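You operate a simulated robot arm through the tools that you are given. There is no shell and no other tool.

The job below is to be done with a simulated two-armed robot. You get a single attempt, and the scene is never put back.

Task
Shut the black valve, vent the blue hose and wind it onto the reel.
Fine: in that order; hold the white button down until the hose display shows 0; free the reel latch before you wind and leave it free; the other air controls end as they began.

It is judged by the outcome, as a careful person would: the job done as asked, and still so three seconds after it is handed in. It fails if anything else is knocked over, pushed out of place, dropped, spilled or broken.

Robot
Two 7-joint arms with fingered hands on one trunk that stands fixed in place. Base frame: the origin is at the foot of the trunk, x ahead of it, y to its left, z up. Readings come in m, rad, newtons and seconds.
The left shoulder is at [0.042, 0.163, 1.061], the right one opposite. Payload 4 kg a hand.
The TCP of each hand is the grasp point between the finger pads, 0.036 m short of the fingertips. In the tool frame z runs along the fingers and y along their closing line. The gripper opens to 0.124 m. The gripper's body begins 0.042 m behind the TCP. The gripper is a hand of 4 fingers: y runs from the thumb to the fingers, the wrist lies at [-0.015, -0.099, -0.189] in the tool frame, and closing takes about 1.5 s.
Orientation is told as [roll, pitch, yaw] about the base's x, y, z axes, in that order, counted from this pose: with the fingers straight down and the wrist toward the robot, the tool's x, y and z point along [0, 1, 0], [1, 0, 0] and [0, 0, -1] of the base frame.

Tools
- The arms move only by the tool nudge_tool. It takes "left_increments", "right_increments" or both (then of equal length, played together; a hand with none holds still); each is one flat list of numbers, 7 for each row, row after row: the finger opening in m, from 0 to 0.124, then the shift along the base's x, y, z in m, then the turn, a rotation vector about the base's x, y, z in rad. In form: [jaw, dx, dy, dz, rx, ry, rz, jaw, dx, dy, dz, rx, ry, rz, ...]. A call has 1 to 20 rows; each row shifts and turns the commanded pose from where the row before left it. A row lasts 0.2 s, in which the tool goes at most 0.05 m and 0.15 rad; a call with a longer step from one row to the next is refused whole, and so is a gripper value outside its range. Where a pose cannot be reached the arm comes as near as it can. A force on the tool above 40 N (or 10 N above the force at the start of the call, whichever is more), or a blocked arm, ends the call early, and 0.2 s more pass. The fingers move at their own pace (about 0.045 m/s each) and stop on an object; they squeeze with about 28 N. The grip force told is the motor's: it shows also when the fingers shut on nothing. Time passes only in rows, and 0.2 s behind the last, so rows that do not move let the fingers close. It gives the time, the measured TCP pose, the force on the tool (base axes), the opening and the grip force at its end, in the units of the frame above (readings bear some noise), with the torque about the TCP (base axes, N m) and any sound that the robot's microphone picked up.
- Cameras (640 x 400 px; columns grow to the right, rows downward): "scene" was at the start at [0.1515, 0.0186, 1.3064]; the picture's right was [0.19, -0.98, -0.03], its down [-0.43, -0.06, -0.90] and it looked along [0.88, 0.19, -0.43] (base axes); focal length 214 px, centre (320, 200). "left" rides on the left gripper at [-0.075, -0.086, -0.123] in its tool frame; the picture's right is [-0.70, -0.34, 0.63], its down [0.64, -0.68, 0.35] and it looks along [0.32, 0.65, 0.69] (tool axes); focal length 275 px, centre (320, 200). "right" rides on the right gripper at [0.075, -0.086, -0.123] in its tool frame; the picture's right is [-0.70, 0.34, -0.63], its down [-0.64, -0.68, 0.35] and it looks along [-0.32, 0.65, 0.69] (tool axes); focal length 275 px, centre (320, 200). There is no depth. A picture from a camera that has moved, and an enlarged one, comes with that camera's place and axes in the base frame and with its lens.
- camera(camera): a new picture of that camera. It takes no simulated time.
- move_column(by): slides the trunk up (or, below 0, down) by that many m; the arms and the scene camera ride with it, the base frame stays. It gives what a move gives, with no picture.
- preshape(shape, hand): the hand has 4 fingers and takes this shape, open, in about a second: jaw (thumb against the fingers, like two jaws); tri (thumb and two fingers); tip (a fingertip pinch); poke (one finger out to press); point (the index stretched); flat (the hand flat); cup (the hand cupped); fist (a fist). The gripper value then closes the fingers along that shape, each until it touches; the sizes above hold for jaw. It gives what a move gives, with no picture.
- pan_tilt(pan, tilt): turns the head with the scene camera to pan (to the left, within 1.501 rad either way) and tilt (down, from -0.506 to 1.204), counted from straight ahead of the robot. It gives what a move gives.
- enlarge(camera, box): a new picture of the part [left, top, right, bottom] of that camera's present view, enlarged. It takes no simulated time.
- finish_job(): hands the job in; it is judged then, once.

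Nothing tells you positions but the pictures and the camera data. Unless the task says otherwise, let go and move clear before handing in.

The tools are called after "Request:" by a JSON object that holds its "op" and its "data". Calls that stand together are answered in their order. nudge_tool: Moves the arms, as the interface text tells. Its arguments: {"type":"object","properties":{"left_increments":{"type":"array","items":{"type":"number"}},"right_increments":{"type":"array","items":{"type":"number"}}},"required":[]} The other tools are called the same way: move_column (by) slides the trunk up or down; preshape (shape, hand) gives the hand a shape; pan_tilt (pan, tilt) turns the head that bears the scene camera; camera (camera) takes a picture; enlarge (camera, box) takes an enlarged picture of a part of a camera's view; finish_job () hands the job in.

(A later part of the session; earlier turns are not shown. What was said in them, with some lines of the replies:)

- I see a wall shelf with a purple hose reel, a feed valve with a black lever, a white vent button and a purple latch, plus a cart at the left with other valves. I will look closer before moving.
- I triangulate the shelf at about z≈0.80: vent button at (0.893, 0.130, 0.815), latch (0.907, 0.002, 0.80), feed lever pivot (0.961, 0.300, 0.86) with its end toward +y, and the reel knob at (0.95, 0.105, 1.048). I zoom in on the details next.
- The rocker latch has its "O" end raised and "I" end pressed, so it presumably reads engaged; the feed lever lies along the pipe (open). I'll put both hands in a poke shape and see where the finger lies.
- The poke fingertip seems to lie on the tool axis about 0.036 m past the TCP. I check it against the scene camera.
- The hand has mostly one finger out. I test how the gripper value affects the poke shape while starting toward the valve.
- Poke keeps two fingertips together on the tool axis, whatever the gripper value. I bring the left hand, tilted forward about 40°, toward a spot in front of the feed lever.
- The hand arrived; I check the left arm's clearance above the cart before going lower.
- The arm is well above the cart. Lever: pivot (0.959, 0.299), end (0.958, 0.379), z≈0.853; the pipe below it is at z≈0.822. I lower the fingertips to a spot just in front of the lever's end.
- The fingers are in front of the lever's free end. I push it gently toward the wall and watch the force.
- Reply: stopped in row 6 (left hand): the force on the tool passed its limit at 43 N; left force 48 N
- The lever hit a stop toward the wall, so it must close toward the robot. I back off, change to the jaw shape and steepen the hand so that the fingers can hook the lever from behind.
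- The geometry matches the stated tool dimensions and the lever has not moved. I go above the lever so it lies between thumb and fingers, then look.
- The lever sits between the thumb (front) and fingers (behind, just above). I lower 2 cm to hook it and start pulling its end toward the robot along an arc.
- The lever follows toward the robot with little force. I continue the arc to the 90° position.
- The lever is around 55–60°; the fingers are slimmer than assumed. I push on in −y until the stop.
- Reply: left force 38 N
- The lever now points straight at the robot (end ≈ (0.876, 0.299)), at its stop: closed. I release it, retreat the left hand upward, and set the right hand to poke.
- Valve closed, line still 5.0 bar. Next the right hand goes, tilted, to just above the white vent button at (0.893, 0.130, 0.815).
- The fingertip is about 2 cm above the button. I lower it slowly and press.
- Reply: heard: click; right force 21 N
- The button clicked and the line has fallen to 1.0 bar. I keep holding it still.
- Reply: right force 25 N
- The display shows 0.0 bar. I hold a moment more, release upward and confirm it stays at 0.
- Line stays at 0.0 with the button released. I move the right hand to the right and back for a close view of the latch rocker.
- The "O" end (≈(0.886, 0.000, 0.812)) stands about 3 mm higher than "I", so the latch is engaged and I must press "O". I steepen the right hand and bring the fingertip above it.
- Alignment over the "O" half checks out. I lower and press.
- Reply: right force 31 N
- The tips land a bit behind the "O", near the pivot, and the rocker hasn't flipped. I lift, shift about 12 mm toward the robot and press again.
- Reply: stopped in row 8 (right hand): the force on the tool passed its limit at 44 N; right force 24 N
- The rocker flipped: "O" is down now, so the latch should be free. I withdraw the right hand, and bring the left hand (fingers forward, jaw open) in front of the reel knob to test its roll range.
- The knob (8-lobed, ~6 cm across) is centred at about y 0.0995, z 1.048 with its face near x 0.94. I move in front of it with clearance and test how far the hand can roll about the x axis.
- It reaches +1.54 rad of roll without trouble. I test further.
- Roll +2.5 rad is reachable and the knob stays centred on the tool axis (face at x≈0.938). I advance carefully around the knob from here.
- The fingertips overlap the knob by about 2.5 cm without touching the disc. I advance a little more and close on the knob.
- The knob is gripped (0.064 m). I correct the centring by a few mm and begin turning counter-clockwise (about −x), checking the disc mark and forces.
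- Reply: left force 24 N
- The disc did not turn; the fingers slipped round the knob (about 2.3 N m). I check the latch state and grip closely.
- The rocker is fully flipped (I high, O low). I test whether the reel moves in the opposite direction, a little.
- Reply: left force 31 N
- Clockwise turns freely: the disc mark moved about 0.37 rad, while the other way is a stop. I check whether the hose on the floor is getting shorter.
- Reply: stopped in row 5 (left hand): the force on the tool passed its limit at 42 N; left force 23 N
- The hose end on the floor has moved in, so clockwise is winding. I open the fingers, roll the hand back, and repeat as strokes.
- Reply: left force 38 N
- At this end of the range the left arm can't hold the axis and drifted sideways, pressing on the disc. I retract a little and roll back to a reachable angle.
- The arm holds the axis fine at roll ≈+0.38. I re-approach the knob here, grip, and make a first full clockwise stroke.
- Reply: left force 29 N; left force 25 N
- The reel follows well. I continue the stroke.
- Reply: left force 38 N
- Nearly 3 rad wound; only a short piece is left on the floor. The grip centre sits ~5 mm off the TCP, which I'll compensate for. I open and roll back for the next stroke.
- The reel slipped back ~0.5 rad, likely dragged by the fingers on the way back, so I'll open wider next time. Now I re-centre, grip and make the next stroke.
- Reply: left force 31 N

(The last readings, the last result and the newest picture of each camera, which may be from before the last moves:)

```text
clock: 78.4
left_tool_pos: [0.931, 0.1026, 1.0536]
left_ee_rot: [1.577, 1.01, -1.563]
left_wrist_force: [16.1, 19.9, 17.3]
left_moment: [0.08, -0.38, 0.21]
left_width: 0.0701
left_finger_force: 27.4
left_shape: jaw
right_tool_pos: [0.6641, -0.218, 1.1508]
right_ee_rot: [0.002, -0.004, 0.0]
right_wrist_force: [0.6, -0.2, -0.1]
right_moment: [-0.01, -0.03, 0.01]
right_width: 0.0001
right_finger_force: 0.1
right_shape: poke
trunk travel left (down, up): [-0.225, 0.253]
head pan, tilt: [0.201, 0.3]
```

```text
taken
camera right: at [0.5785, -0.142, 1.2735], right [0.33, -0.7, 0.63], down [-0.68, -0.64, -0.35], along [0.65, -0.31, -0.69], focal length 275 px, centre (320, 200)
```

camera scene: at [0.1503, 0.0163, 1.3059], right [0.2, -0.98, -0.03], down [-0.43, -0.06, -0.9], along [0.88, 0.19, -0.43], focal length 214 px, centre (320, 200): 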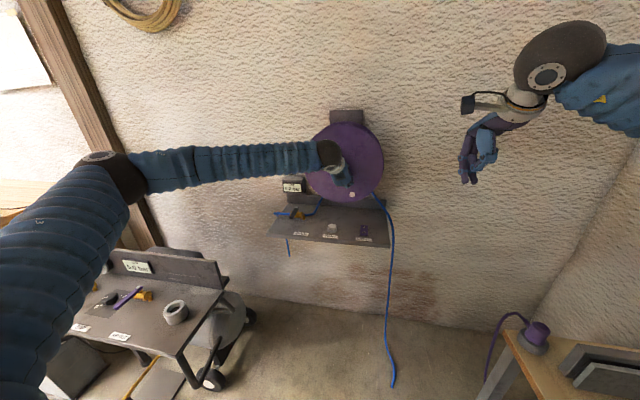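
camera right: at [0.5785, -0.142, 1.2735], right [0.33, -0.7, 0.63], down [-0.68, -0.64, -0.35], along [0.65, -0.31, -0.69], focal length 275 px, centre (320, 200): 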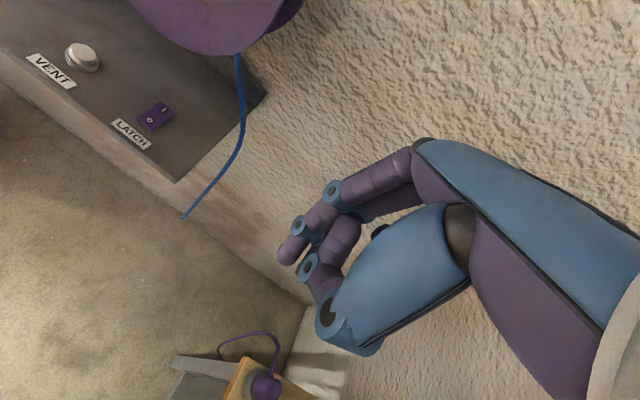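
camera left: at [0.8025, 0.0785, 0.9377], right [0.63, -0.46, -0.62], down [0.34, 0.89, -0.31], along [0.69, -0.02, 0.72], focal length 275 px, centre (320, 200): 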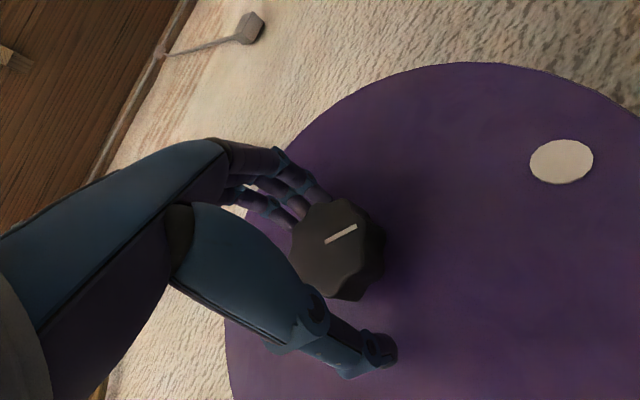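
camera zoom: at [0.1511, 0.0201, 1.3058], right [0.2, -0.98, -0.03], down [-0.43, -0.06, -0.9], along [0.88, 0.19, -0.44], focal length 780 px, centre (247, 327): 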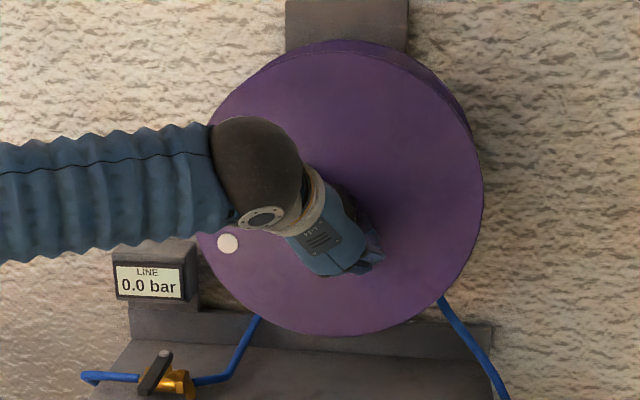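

Good: about 4.4 rad wound and the hose end now hangs off the floor. I finish this stroke, then open wide and check whether the reel holds.

Request:
{"op": "nudge_tool", "data": {"left_increments": [0.03, -0.002, -0.0004, 0.001, 0.14, 0, 0, 0.03, 0, 0, 0.001, 0.14, 0, 0]}}

Request:
{"op": "enlarge", "data": {"camera": "scene", "box": [280, 110, 400, 220]}}

Request:
{"op": "nudge_tool", "data": {"left_increments": [0.12, 0, 0, 0, 0, 0, 0, 0.12, 0, 0, 0, 0, 0, 0, 0.12, 0, 0, 0, 0, 0, 0, 0.12, 0, 0, 0, 0, 0, 0]}}

Request:
{"op": "enlarge", "data": {"camera": "scene", "box": [280, 110, 400, 220]}}

```text
clock: 79.0
left_tool_pos: [0.9309, 0.1033, 1.0564]
left_ee_rot: [1.588, 1.201, -1.549]
left_wrist_force: [16.4, 9.1, 9.3]
left_moment: [0.03, -0.28, 0.08]
left_width: 0.0708
left_finger_force: 28.4
left_shape: jaw
right_tool_pos: [0.6648, -0.2205, 1.149]
right_ee_rot: [0.004, -0.005, -0.001]
right_wrist_force: [-0.2, -1.5, -0.5]
right_moment: [0.03, -0.01, -0.03]
right_width: 0.0
right_finger_force: 0.1
right_shape: poke
trunk travel left (down, up): [-0.225, 0.253]
head pan, tilt: [0.201, 0.3]
stopped in row 2 (left hand): the force on the tool passed its limit at 41 N (the readings are from after the stop); the commanded pose is now the measured one
```

```text
3.64 times, centred on (340, 165) of scene
camera zoom: at [0.1516, 0.0187, 1.3053], right [0.2, -0.98, -0.03], down [-0.43, -0.06, -0.9], along [0.88, 0.19, -0.44], focal length 780 px, centre (247, 327)
```

zoom: 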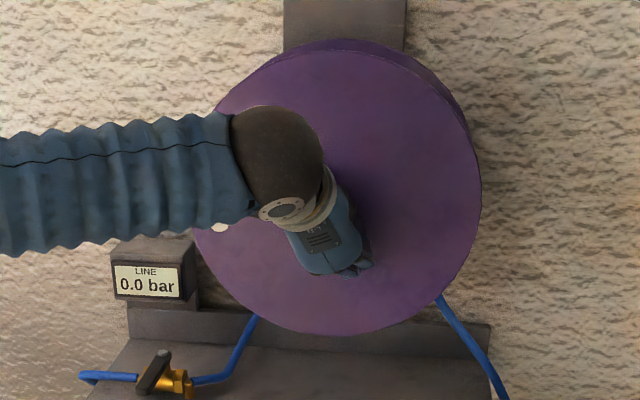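

```text
clock: 80.0
left_tool_pos: [0.9296, 0.1013, 1.0551]
left_ee_rot: [1.582, 1.202, -1.559]
left_wrist_force: [-0.3, 0.5, 0.9]
left_moment: [0.0, 0.03, 0.03]
left_width: 0.1198
left_finger_force: 0.1
left_shape: jaw
right_tool_pos: [0.6657, -0.219, 1.1493]
right_ee_rot: [0.005, -0.006, -0.002]
right_wrist_force: [1.2, -0.3, -0.1]
right_moment: [-0.02, -0.03, -0.01]
right_width: 0.0
right_finger_force: 0.1
right_shape: poke
trunk travel left (down, up): [-0.225, 0.253]
head pan, tilt: [0.201, 0.3]
```

```text
3.64 times, centred on (340, 165) of scene
camera zoom: at [0.1514, 0.0188, 1.3056], right [0.2, -0.98, -0.03], down [-0.43, -0.06, -0.9], along [0.88, 0.19, -0.44], focal length 780 px, centre (247, 327)
```

zoom: 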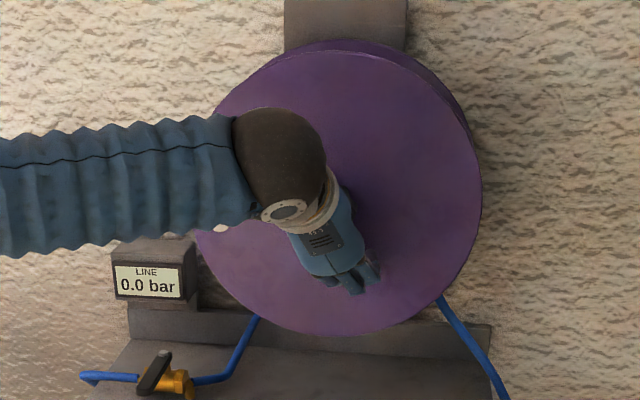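

The reel holds by itself when released. I roll back with the fingers wide and centred.

Request:
{"op": "nudge_tool", "data": {"left_increments": [0.12, 0.001, -0.002, -0.007, 0, 0, 0, 0.12, 0, 0, 0, -0.1434, 0, 0, 0.12, 0, 0, 0, -0.1434, 0, 0, 0.12, 0, 0, 0, -0.1434, 0, 0, 0.12, 0, 0, 0, -0.1434, 0, 0, 0.12, 0, 0, 0, -0.1434, 0, 0, 0.12, 0, 0, 0, -0.1434, 0, 0, 0.12, 0, 0, 0, -0.1434, 0, 0, 0.12, 0, 0, 0, -0.1434, 0, 0, 0.12, 0, 0, 0, -0.1434, 0, 0, 0.12, 0, 0, 0, -0.1434, 0, 0, 0.12, 0, 0, 0, -0.1434, 0, 0, 0.12, 0, 0, 0, -0.1434, 0, 0, 0.12, 0, 0, 0, -0.1434, 0, 0, 0.12, 0, 0, 0, -0.1434, 0, 0, 0.12, 0, 0, 0, -0.1434, 0, 0, 0.12, 0, 0, 0, -0.1434, 0, 0, 0.12, 0, 0, 0, 0, 0, 0]}}

Request:
{"op": "enlarge", "data": {"camera": "scene", "box": [280, 110, 400, 220]}}

Request:
{"op": "camera", "data": {"camera": "right"}}

```text
clock: 83.8
left_tool_pos: [0.9316, 0.0999, 1.0481]
left_ee_rot: [1.562, -1.097, -1.56]
left_wrist_force: [-0.8, 1.3, 0.7]
left_moment: [-0.01, -0.01, 0.01]
left_width: 0.1196
left_finger_force: 0.1
left_shape: jaw
right_tool_pos: [0.6646, -0.2193, 1.1506]
right_ee_rot: [0.004, -0.005, -0.001]
right_wrist_force: [0.1, -0.1, 0.9]
right_moment: [-0.03, -0.03, -0.02]
right_width: 0.0
right_finger_force: 0.1
right_shape: poke
trunk travel left (down, up): [-0.225, 0.253]
head pan, tilt: [0.201, 0.3]
```

```text
3.64 times, centred on (340, 165) of scene
camera zoom: at [0.1513, 0.0192, 1.3057], right [0.2, -0.98, -0.03], down [-0.43, -0.06, -0.9], along [0.88, 0.19, -0.44], focal length 780 px, centre (247, 327)
```

zoom: 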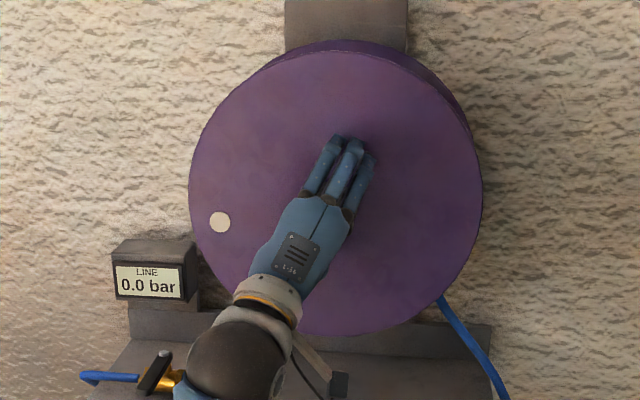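

```text
taken
camera right: at [0.5786, -0.1429, 1.2731], right [0.33, -0.7, 0.63], down [-0.68, -0.64, -0.35], along [0.65, -0.31, -0.69], focal length 275 px, centre (320, 200)
```

right: 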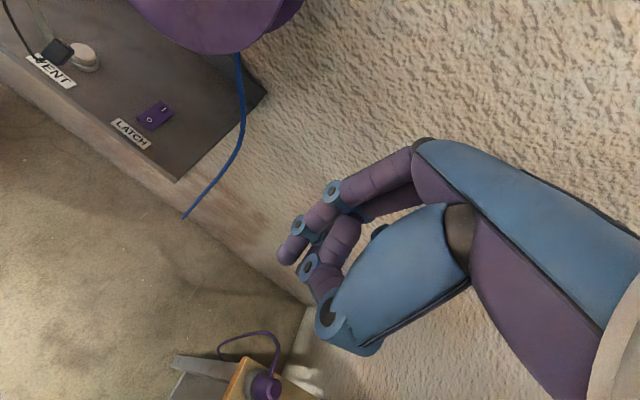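

No loss this time. Next stroke.

Request:
{"op": "nudge_tool", "data": {"left_increments": [0.03, 0, 0.0025, -0.0049, 0, 0, 0, 0.03, 0, 0, 0, 0, 0, 0, 0.03, 0, 0, 0, 0, 0, 0, 0.03, 0, 0, 0, 0, 0, 0, 0.03, 0, 0, 0, 0, 0, 0, 0.03, 0, 0.0004, 0.0006, 0.14, 0, 0, 0.03, 0, 0.0004, 0.0006, 0.14, 0, 0, 0.03, 0, 0.0004, 0.0006, 0.14, 0, 0, 0.03, 0, 0.0004, 0.0006, 0.14, 0, 0, 0.03, 0, 0.0004, 0.0006, 0.14, 0, 0, 0.03, 0, 0.0004, 0.0006, 0.14, 0, 0, 0.03, 0, 0.0004, 0.0006, 0.14, 0, 0, 0.03, 0, 0.0004, 0.0006, 0.14, 0, 0, 0.03, 0, -0.0004, 0.0006, 0.14, 0, 0, 0.03, 0, -0.0004, 0.0006, 0.14, 0, 0, 0.03, 0, -0.0004, 0.0006, 0.14, 0, 0, 0.03, 0, -0.0004, 0.0006, 0.14, 0, 0, 0.03, 0, -0.0004, 0.0006, 0.14, 0, 0, 0.03, 0, -0.0004, 0.0006, 0.14, 0, 0, 0.03, 0, -0.0004, 0.0006, 0.14, 0, 0]}}

Request:
{"op": "enlarge", "data": {"camera": "scene", "box": [280, 110, 400, 220]}}

Request:
{"op": "camera", "data": {"camera": "right"}}

```text
clock: 88.0
left_tool_pos: [0.931, 0.1038, 1.0521]
left_ee_rot: [1.577, 1.007, -1.562]
left_wrist_force: [13.5, 21.5, 12.7]
left_moment: [-0.53, -0.25, -0.08]
left_width: 0.0702
left_finger_force: 28.1
left_shape: jaw
right_tool_pos: [0.6659, -0.2183, 1.1498]
right_ee_rot: [0.002, -0.006, -0.001]
right_wrist_force: [0.1, -0.7, 0.8]
right_moment: [0.01, 0.0, -0.03]
right_width: 0.0001
right_finger_force: 0.0
right_shape: poke
trunk travel left (down, up): [-0.225, 0.253]
head pan, tilt: [0.201, 0.3]
```

```text
3.64 times, centred on (340, 165) of scene
camera zoom: at [0.1514, 0.0204, 1.3055], right [0.2, -0.98, -0.03], down [-0.43, -0.06, -0.9], along [0.88, 0.19, -0.44], focal length 780 px, centre (247, 327)
```

zoom: 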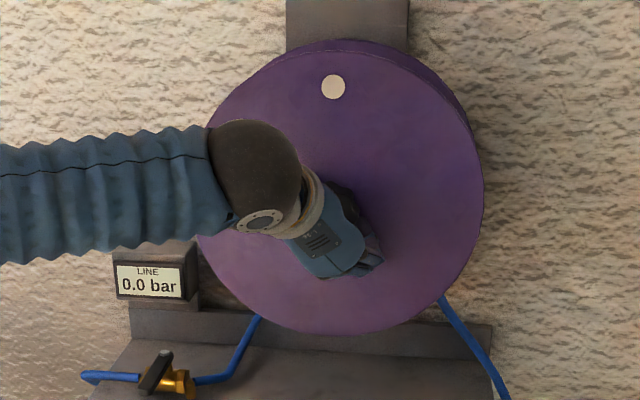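

```text
taken
camera right: at [0.5788, -0.1415, 1.273], right [0.33, -0.7, 0.63], down [-0.68, -0.64, -0.35], along [0.65, -0.31, -0.69], focal length 275 px, centre (320, 200)
```

right: 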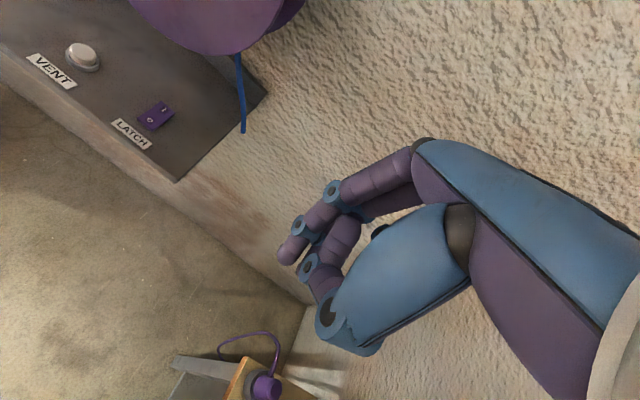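

The mark is back at the top (one full turn) and only a short tail hangs below the reel. I look closer and see if it can wind further.

Request:
{"op": "nudge_tool", "data": {"left_increments": [0.03, 0, 0, 0.0005, 0.1, 0, 0, 0.03, 0, 0, 0.0005, 0.1, 0, 0]}}

Request:
{"op": "enlarge", "data": {"camera": "scene", "box": [280, 110, 400, 260]}}

Request:
{"op": "enlarge", "data": {"camera": "right", "box": [160, 0, 320, 160]}}

```text
clock: 88.5
left_tool_pos: [0.9315, 0.1061, 1.0522]
left_ee_rot: [1.578, 1.206, -1.562]
left_wrist_force: [12.0, 23.9, 6.7]
left_moment: [-0.76, -0.33, -0.05]
left_width: 0.0707
left_finger_force: 27.9
left_shape: jaw
right_tool_pos: [0.6655, -0.219, 1.1501]
right_ee_rot: [0.003, -0.004, -0.001]
right_wrist_force: [0.6, -0.4, 0.1]
right_moment: [0.0, -0.04, -0.03]
right_width: 0.0
right_finger_force: 0.1
right_shape: poke
trunk travel left (down, up): [-0.225, 0.253]
head pan, tilt: [0.201, 0.3]
```

```text
2.67 times, centred on (340, 185) of scene
camera zoom: at [0.1518, 0.0207, 1.3055], right [0.2, -0.98, -0.03], down [-0.43, -0.06, -0.9], along [0.88, 0.19, -0.44], focal length 572 px, centre (267, 240)
```

zoom: 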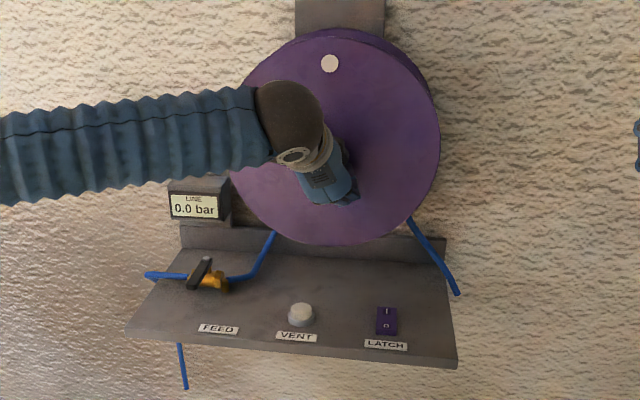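

```text
2.50 times, centred on (240, 80) of right
camera zoom: at [0.5792, -0.1412, 1.2729], right [0.33, -0.7, 0.63], down [-0.68, -0.64, -0.35], along [0.65, -0.32, -0.69], focal length 688 px, centre (520, 500)
```

zoom: 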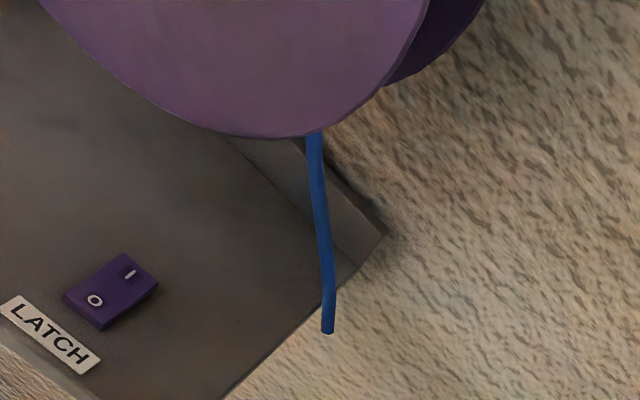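

Request:
{"op": "nudge_tool", "data": {"left_increments": [0.12, 0, 0, 0, 0, 0, 0, 0.12, 0, 0, 0, 0, 0, 0, 0.12, 0, 0, 0, 0, 0, 0, 0.12, 0, -0.003, -0.005, 0, 0, 0, 0.12, 0, 0, 0, -0.14, 0, 0, 0.12, 0, 0, 0, -0.14, 0, 0, 0.12, 0, 0, 0, -0.14, 0, 0, 0.12, 0, 0, 0, -0.14, 0, 0, 0.12, 0, 0, 0, -0.14, 0, 0, 0.12, 0, 0, 0, -0.14, 0, 0, 0.12, 0, 0, 0, -0.14, 0, 0, 0.12, 0, 0, 0, -0.14, 0, 0, 0.12, 0, 0, 0, -0.14, 0, 0, 0.12, 0, 0, 0, -0.14, 0, 0, 0.12, 0, 0, 0, -0.14, 0, 0, 0.12, 0, 0, 0, -0.14, 0, 0, 0.12, 0, 0, 0, 0, 0, 0]}}

Request:
{"op": "enlarge", "data": {"camera": "scene", "box": [280, 110, 400, 220]}}

Request:
{"op": "camera", "data": {"camera": "left"}}

```text
clock: 92.2
left_tool_pos: [0.9317, 0.1006, 1.0503]
left_ee_rot: [1.568, -0.476, -1.565]
left_wrist_force: [-0.1, -0.4, 0.6]
left_moment: [-0.01, 0.01, -0.01]
left_width: 0.1197
left_finger_force: 0.1
left_shape: jaw
right_tool_pos: [0.6641, -0.2181, 1.1492]
right_ee_rot: [0.004, -0.007, 0.0]
right_wrist_force: [-0.1, 0.0, 0.3]
right_moment: [0.03, -0.01, 0.02]
right_width: 0.0002
right_finger_force: 0.0
right_shape: poke
trunk travel left (down, up): [-0.225, 0.253]
head pan, tilt: [0.201, 0.3]
```

```text
3.64 times, centred on (340, 165) of scene
camera zoom: at [0.1511, 0.019, 1.3058], right [0.2, -0.98, -0.03], down [-0.43, -0.06, -0.9], along [0.88, 0.19, -0.44], focal length 780 px, centre (247, 327)
```

zoom: 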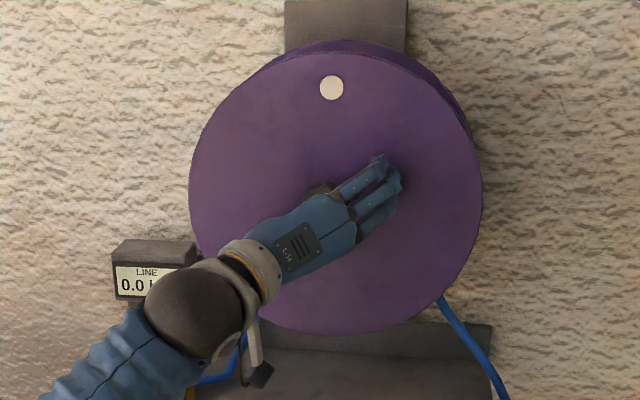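

```text
taken
camera left: at [0.8065, 0.1408, 0.9427], right [0.63, -0.02, -0.77], down [0.34, 0.9, 0.26], along [0.69, -0.43, 0.58], focal length 275 px, centre (320, 200)
```

left: 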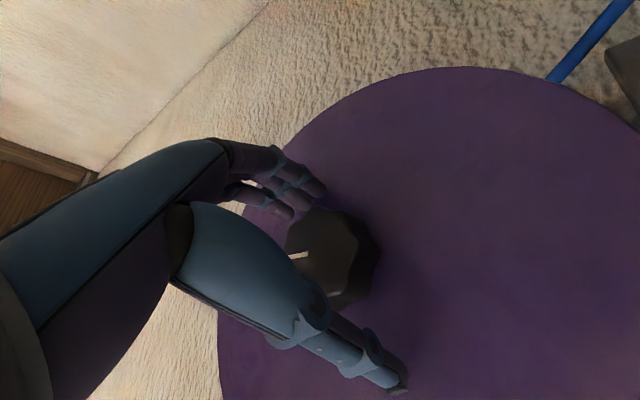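

The mark stays at the top. I grip once more mid-range and push clockwise to confirm it's at its wound stop.

Request:
{"op": "nudge_tool", "data": {"left_increments": [0.03, 0, 0.004, -0.003, 0, 0, 0, 0.03, 0, 0, 0, 0, 0, 0, 0.03, 0, 0, 0, 0, 0, 0, 0.03, 0, 0, 0, 0, 0, 0, 0.03, 0, 0, 0, 0, 0, 0, 0.03, 0, 0, 0, 0.1, 0, 0, 0.03, 0, 0, 0.0005, 0.1, 0, 0, 0.03, 0, 0, 0.0005, 0.1, 0, 0, 0.03, 0, 0, 0.0005, 0.1, 0, 0, 0.03, 0, 0, 0.0005, 0.1, 0, 0]}}

Request:
{"op": "enlarge", "data": {"camera": "scene", "box": [280, 110, 400, 220]}}

Request:
{"op": "enlarge", "data": {"camera": "right", "box": [160, 0, 320, 160]}}

```text
clock: 94.3
left_tool_pos: [0.9334, 0.106, 1.0443]
left_ee_rot: [1.567, 0.024, -1.566]
left_wrist_force: [1.9, 11.1, -10.1]
left_moment: [-0.6, 0.14, 0.62]
left_width: 0.0706
left_finger_force: 28.1
left_shape: jaw
right_tool_pos: [0.6647, -0.2176, 1.1489]
right_ee_rot: [0.002, -0.006, -0.001]
right_wrist_force: [-0.6, -0.1, 0.6]
right_moment: [0.02, 0.02, 0.01]
right_width: 0.0001
right_finger_force: 0.1
right_shape: poke
trunk travel left (down, up): [-0.225, 0.253]
head pan, tilt: [0.201, 0.3]
```

```text
3.64 times, centred on (340, 165) of scene
camera zoom: at [0.1524, 0.0198, 1.3053], right [0.2, -0.98, -0.03], down [-0.43, -0.06, -0.9], along [0.88, 0.19, -0.44], focal length 780 px, centre (247, 327)
```

zoom: 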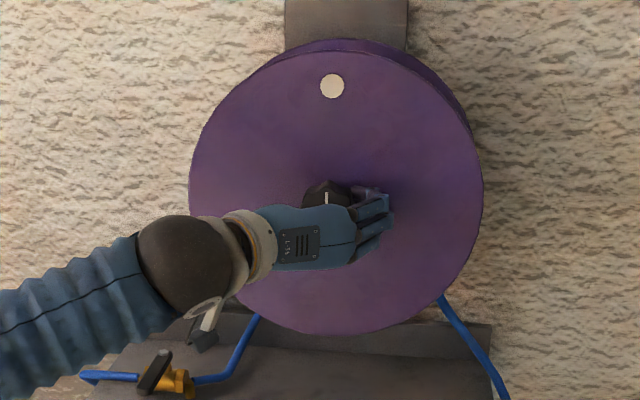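

```text
2.50 times, centred on (240, 80) of right
camera zoom: at [0.5797, -0.1423, 1.2724], right [0.33, -0.7, 0.63], down [-0.68, -0.64, -0.35], along [0.65, -0.31, -0.69], focal length 688 px, centre (520, 500)
```

zoom: 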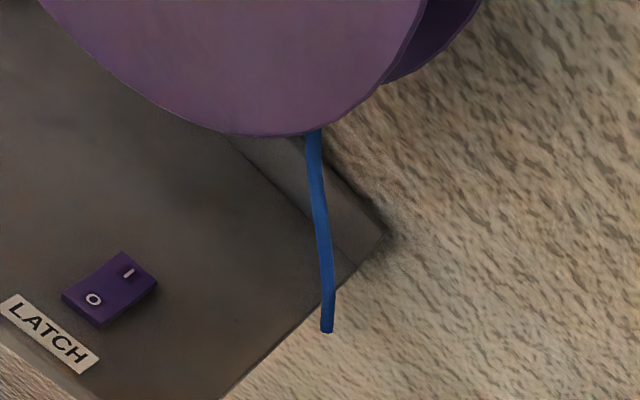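

The knob slips while the mark stays put: the reel is at its wound stop after one full turn, with only a short tail hanging. I release, back straight off and move the left hand clear.

Request:
{"op": "nudge_tool", "data": {"left_increments": [0.12, 0, 0, 0, 0, 0, 0, 0.12, 0, 0, 0, 0, 0, 0, 0.12, 0, 0, 0, 0, 0, 0, 0.12, 0, -0.004, 0.003, 0, 0, 0, 0.12, -0.02, 0, 0, 0, 0, 0, 0.12, -0.03, 0, 0, 0, 0, 0, 0.12, -0.04, 0, 0, 0, 0, 0, 0.12, -0.04, 0, 0.01, 0, 0, 0, 0.12, -0.03, 0.03, 0.01, 0, 0, 0, 0.12, -0.02, 0.04, 0.01, 0, 0, 0, 0.12, -0.01, 0.045, 0.01, 0, 0, 0, 0.12, 0, 0.045, 0.01, 0, 0, 0, 0.12, 0, 0.045, 0.01, 0, 0, 0, 0.12, 0, 0.045, 0.01, 0, 0, 0, 0.12, 0, 0, 0, 0, 0, 0]}}

Request:
{"op": "camera", "data": {"camera": "scene"}}

Request:
{"op": "enlarge", "data": {"camera": "scene", "box": [260, 100, 420, 260]}}

Request:
{"op": "camera", "data": {"camera": "right"}}

```text
clock: 97.5
left_tool_pos: [0.7408, 0.349, 1.12]
left_ee_rot: [1.573, 0.025, -1.566]
left_wrist_force: [-0.1, -0.6, 0.2]
left_moment: [0.01, -0.02, 0.0]
left_width: 0.1199
left_finger_force: 0.1
left_shape: jaw
right_tool_pos: [0.6658, -0.2198, 1.1486]
right_ee_rot: [0.005, -0.006, -0.001]
right_wrist_force: [0.0, 0.3, 0.4]
right_moment: [-0.04, 0.01, 0.0]
right_width: 0.0002
right_finger_force: 0.0
right_shape: poke
trunk travel left (down, up): [-0.225, 0.253]
head pan, tilt: [0.201, 0.3]
```

```text
taken
camera scene: at [0.1518, 0.0186, 1.3055], right [0.2, -0.98, -0.03], down [-0.43, -0.06, -0.9], along [0.88, 0.19, -0.44], focal length 214 px, centre (320, 200)
```

scene: 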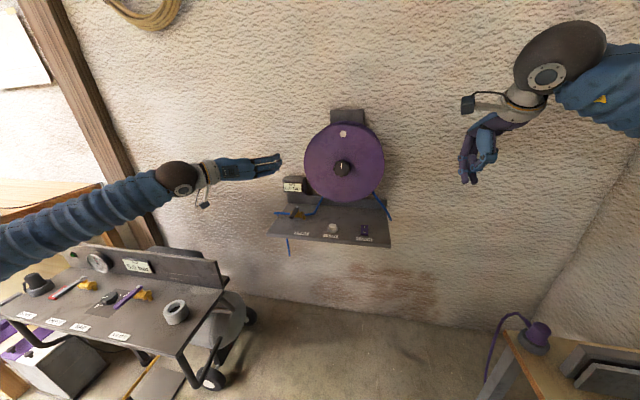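

```text
2.50 times, centred on (340, 180) of scene
camera zoom: at [0.1518, 0.0186, 1.3055], right [0.2, -0.98, -0.03], down [-0.43, -0.06, -0.9], along [0.88, 0.19, -0.44], focal length 536 px, centre (270, 250)
```

zoom: 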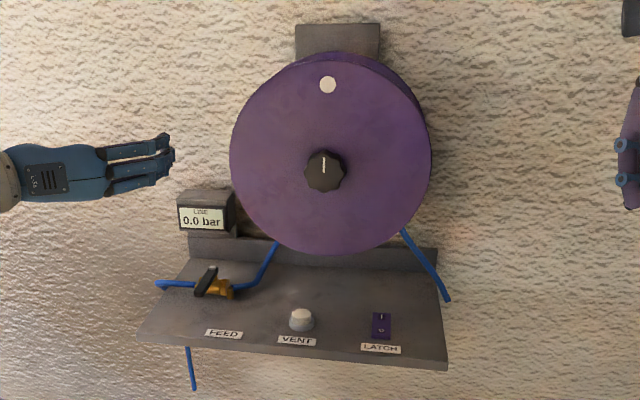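

```text
taken
camera right: at [0.5792, -0.1434, 1.2725], right [0.33, -0.7, 0.63], down [-0.68, -0.64, -0.35], along [0.65, -0.31, -0.69], focal length 275 px, centre (320, 200)
```

right: 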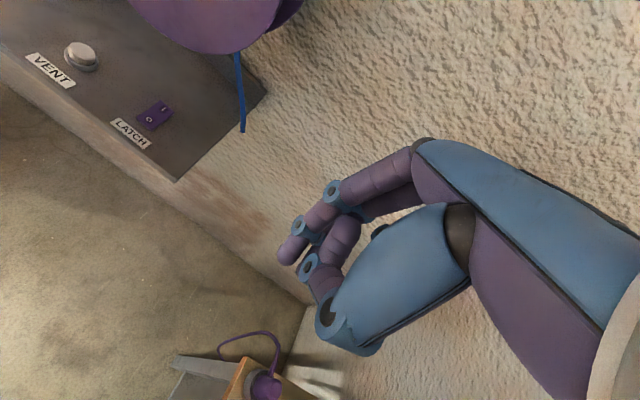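

All looks done: valve lever across the pipe, line 0.0 bar, latch at "O", hose wound. I wait a few seconds to check nothing drifts.

Request:
{"op": "nudge_tool", "data": {"left_increments": [0.12, 0, 0, 0, 0, 0, 0, 0.12, 0, 0, 0, 0, 0, 0, 0.12, 0, 0, 0, 0, 0, 0, 0.12, 0, 0, 0, 0, 0, 0, 0.12, 0, 0, 0, 0, 0, 0, 0.12, 0, 0, 0, 0, 0, 0, 0.12, 0, 0, 0, 0, 0, 0, 0.12, 0, 0, 0, 0, 0, 0, 0.12, 0, 0, 0, 0, 0, 0, 0.12, 0, 0, 0, 0, 0, 0, 0.12, 0, 0, 0, 0, 0, 0, 0.12, 0, 0, 0, 0, 0, 0, 0.12, 0, 0, 0, 0, 0, 0, 0.12, 0, 0, 0, 0, 0, 0, 0.12, 0, 0, 0, 0, 0, 0]}}

Request:
{"op": "enlarge", "data": {"camera": "scene", "box": [260, 100, 420, 260]}}

Request:
{"op": "enlarge", "data": {"camera": "scene", "box": [20, 230, 260, 380]}}

```text
clock: 100.8
left_tool_pos: [0.7416, 0.3482, 1.1181]
left_ee_rot: [1.572, 0.024, -1.565]
left_wrist_force: [-0.7, -0.7, 0.3]
left_moment: [0.01, -0.01, 0.0]
left_width: 0.1199
left_finger_force: 0.0
left_shape: jaw
right_tool_pos: [0.6654, -0.2188, 1.1486]
right_ee_rot: [0.003, -0.005, -0.002]
right_wrist_force: [0.7, -0.5, 0.6]
right_moment: [0.0, 0.04, 0.0]
right_width: 0.0
right_finger_force: 0.0
right_shape: poke
trunk travel left (down, up): [-0.225, 0.253]
head pan, tilt: [0.201, 0.3]
```

```text
2.50 times, centred on (340, 180) of scene
camera zoom: at [0.1513, 0.0189, 1.3056], right [0.2, -0.98, -0.03], down [-0.43, -0.06, -0.9], along [0.88, 0.19, -0.44], focal length 536 px, centre (270, 250)
```

zoom: 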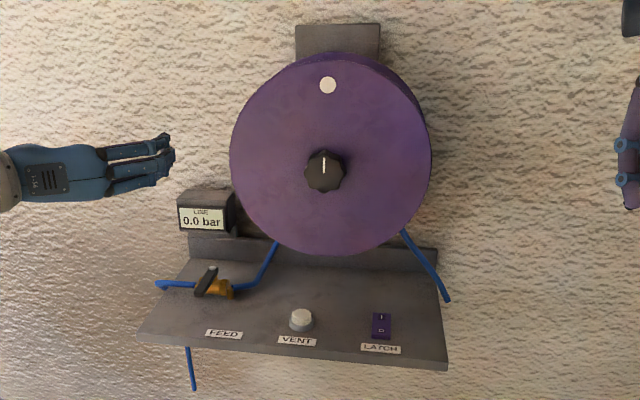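

```text
2.67 times, centred on (140, 305) of scene
camera zoom: at [0.1513, 0.0189, 1.3056], right [0.2, -0.98, -0.03], down [-0.43, -0.06, -0.9], along [0.88, 0.19, -0.44], focal length 572 px, centre (800, -80)
```

zoom: 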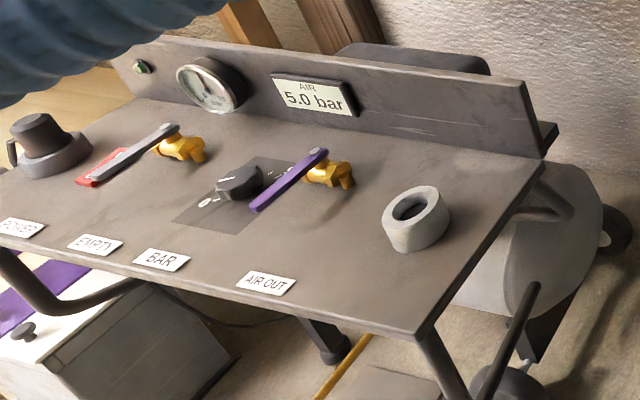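

Nothing has moved: the line reads 0.0 bar, the valve is shut, the latch is free, the reel is wound, and the cart controls are as they were. I'm handing the job in.

Request:
{"op": "finish_job", "data": {}}

```text
The job is handed in.
```

The black feed valve is shut, the blue hose is vented, and it is wound onto the reel, done in that order. I have handed the job in; no verdict came back.

- **Valve:** the black lever now sits straight across the pipe, at its stop.
- **Vent:** I held the white button until the hose display read 0.0 bar. It still reads 0.0.
- **Latch:** I pressed the rocker over to "O" before winding and left it there. The reel then turned freely.
- **Reel:** it went one full turn clockwise and stopped there; more force only made the fingers slip. A short tail of hose still hangs below the reel, clear of the floor.
- **Other controls:** the cart controls look the same as at the start, with its air display still at 5.0 bar. I didn't touch them or the valve on the right-hand table.

Before finding the right directions, I pushed the valve lever and the reel knob against their stops. At one point the left hand also slipped off the knob and pressed on the reel disc. I saw no damage from any of it. Both hands are clear, and nothing moved in a three-second wait before I handed in.
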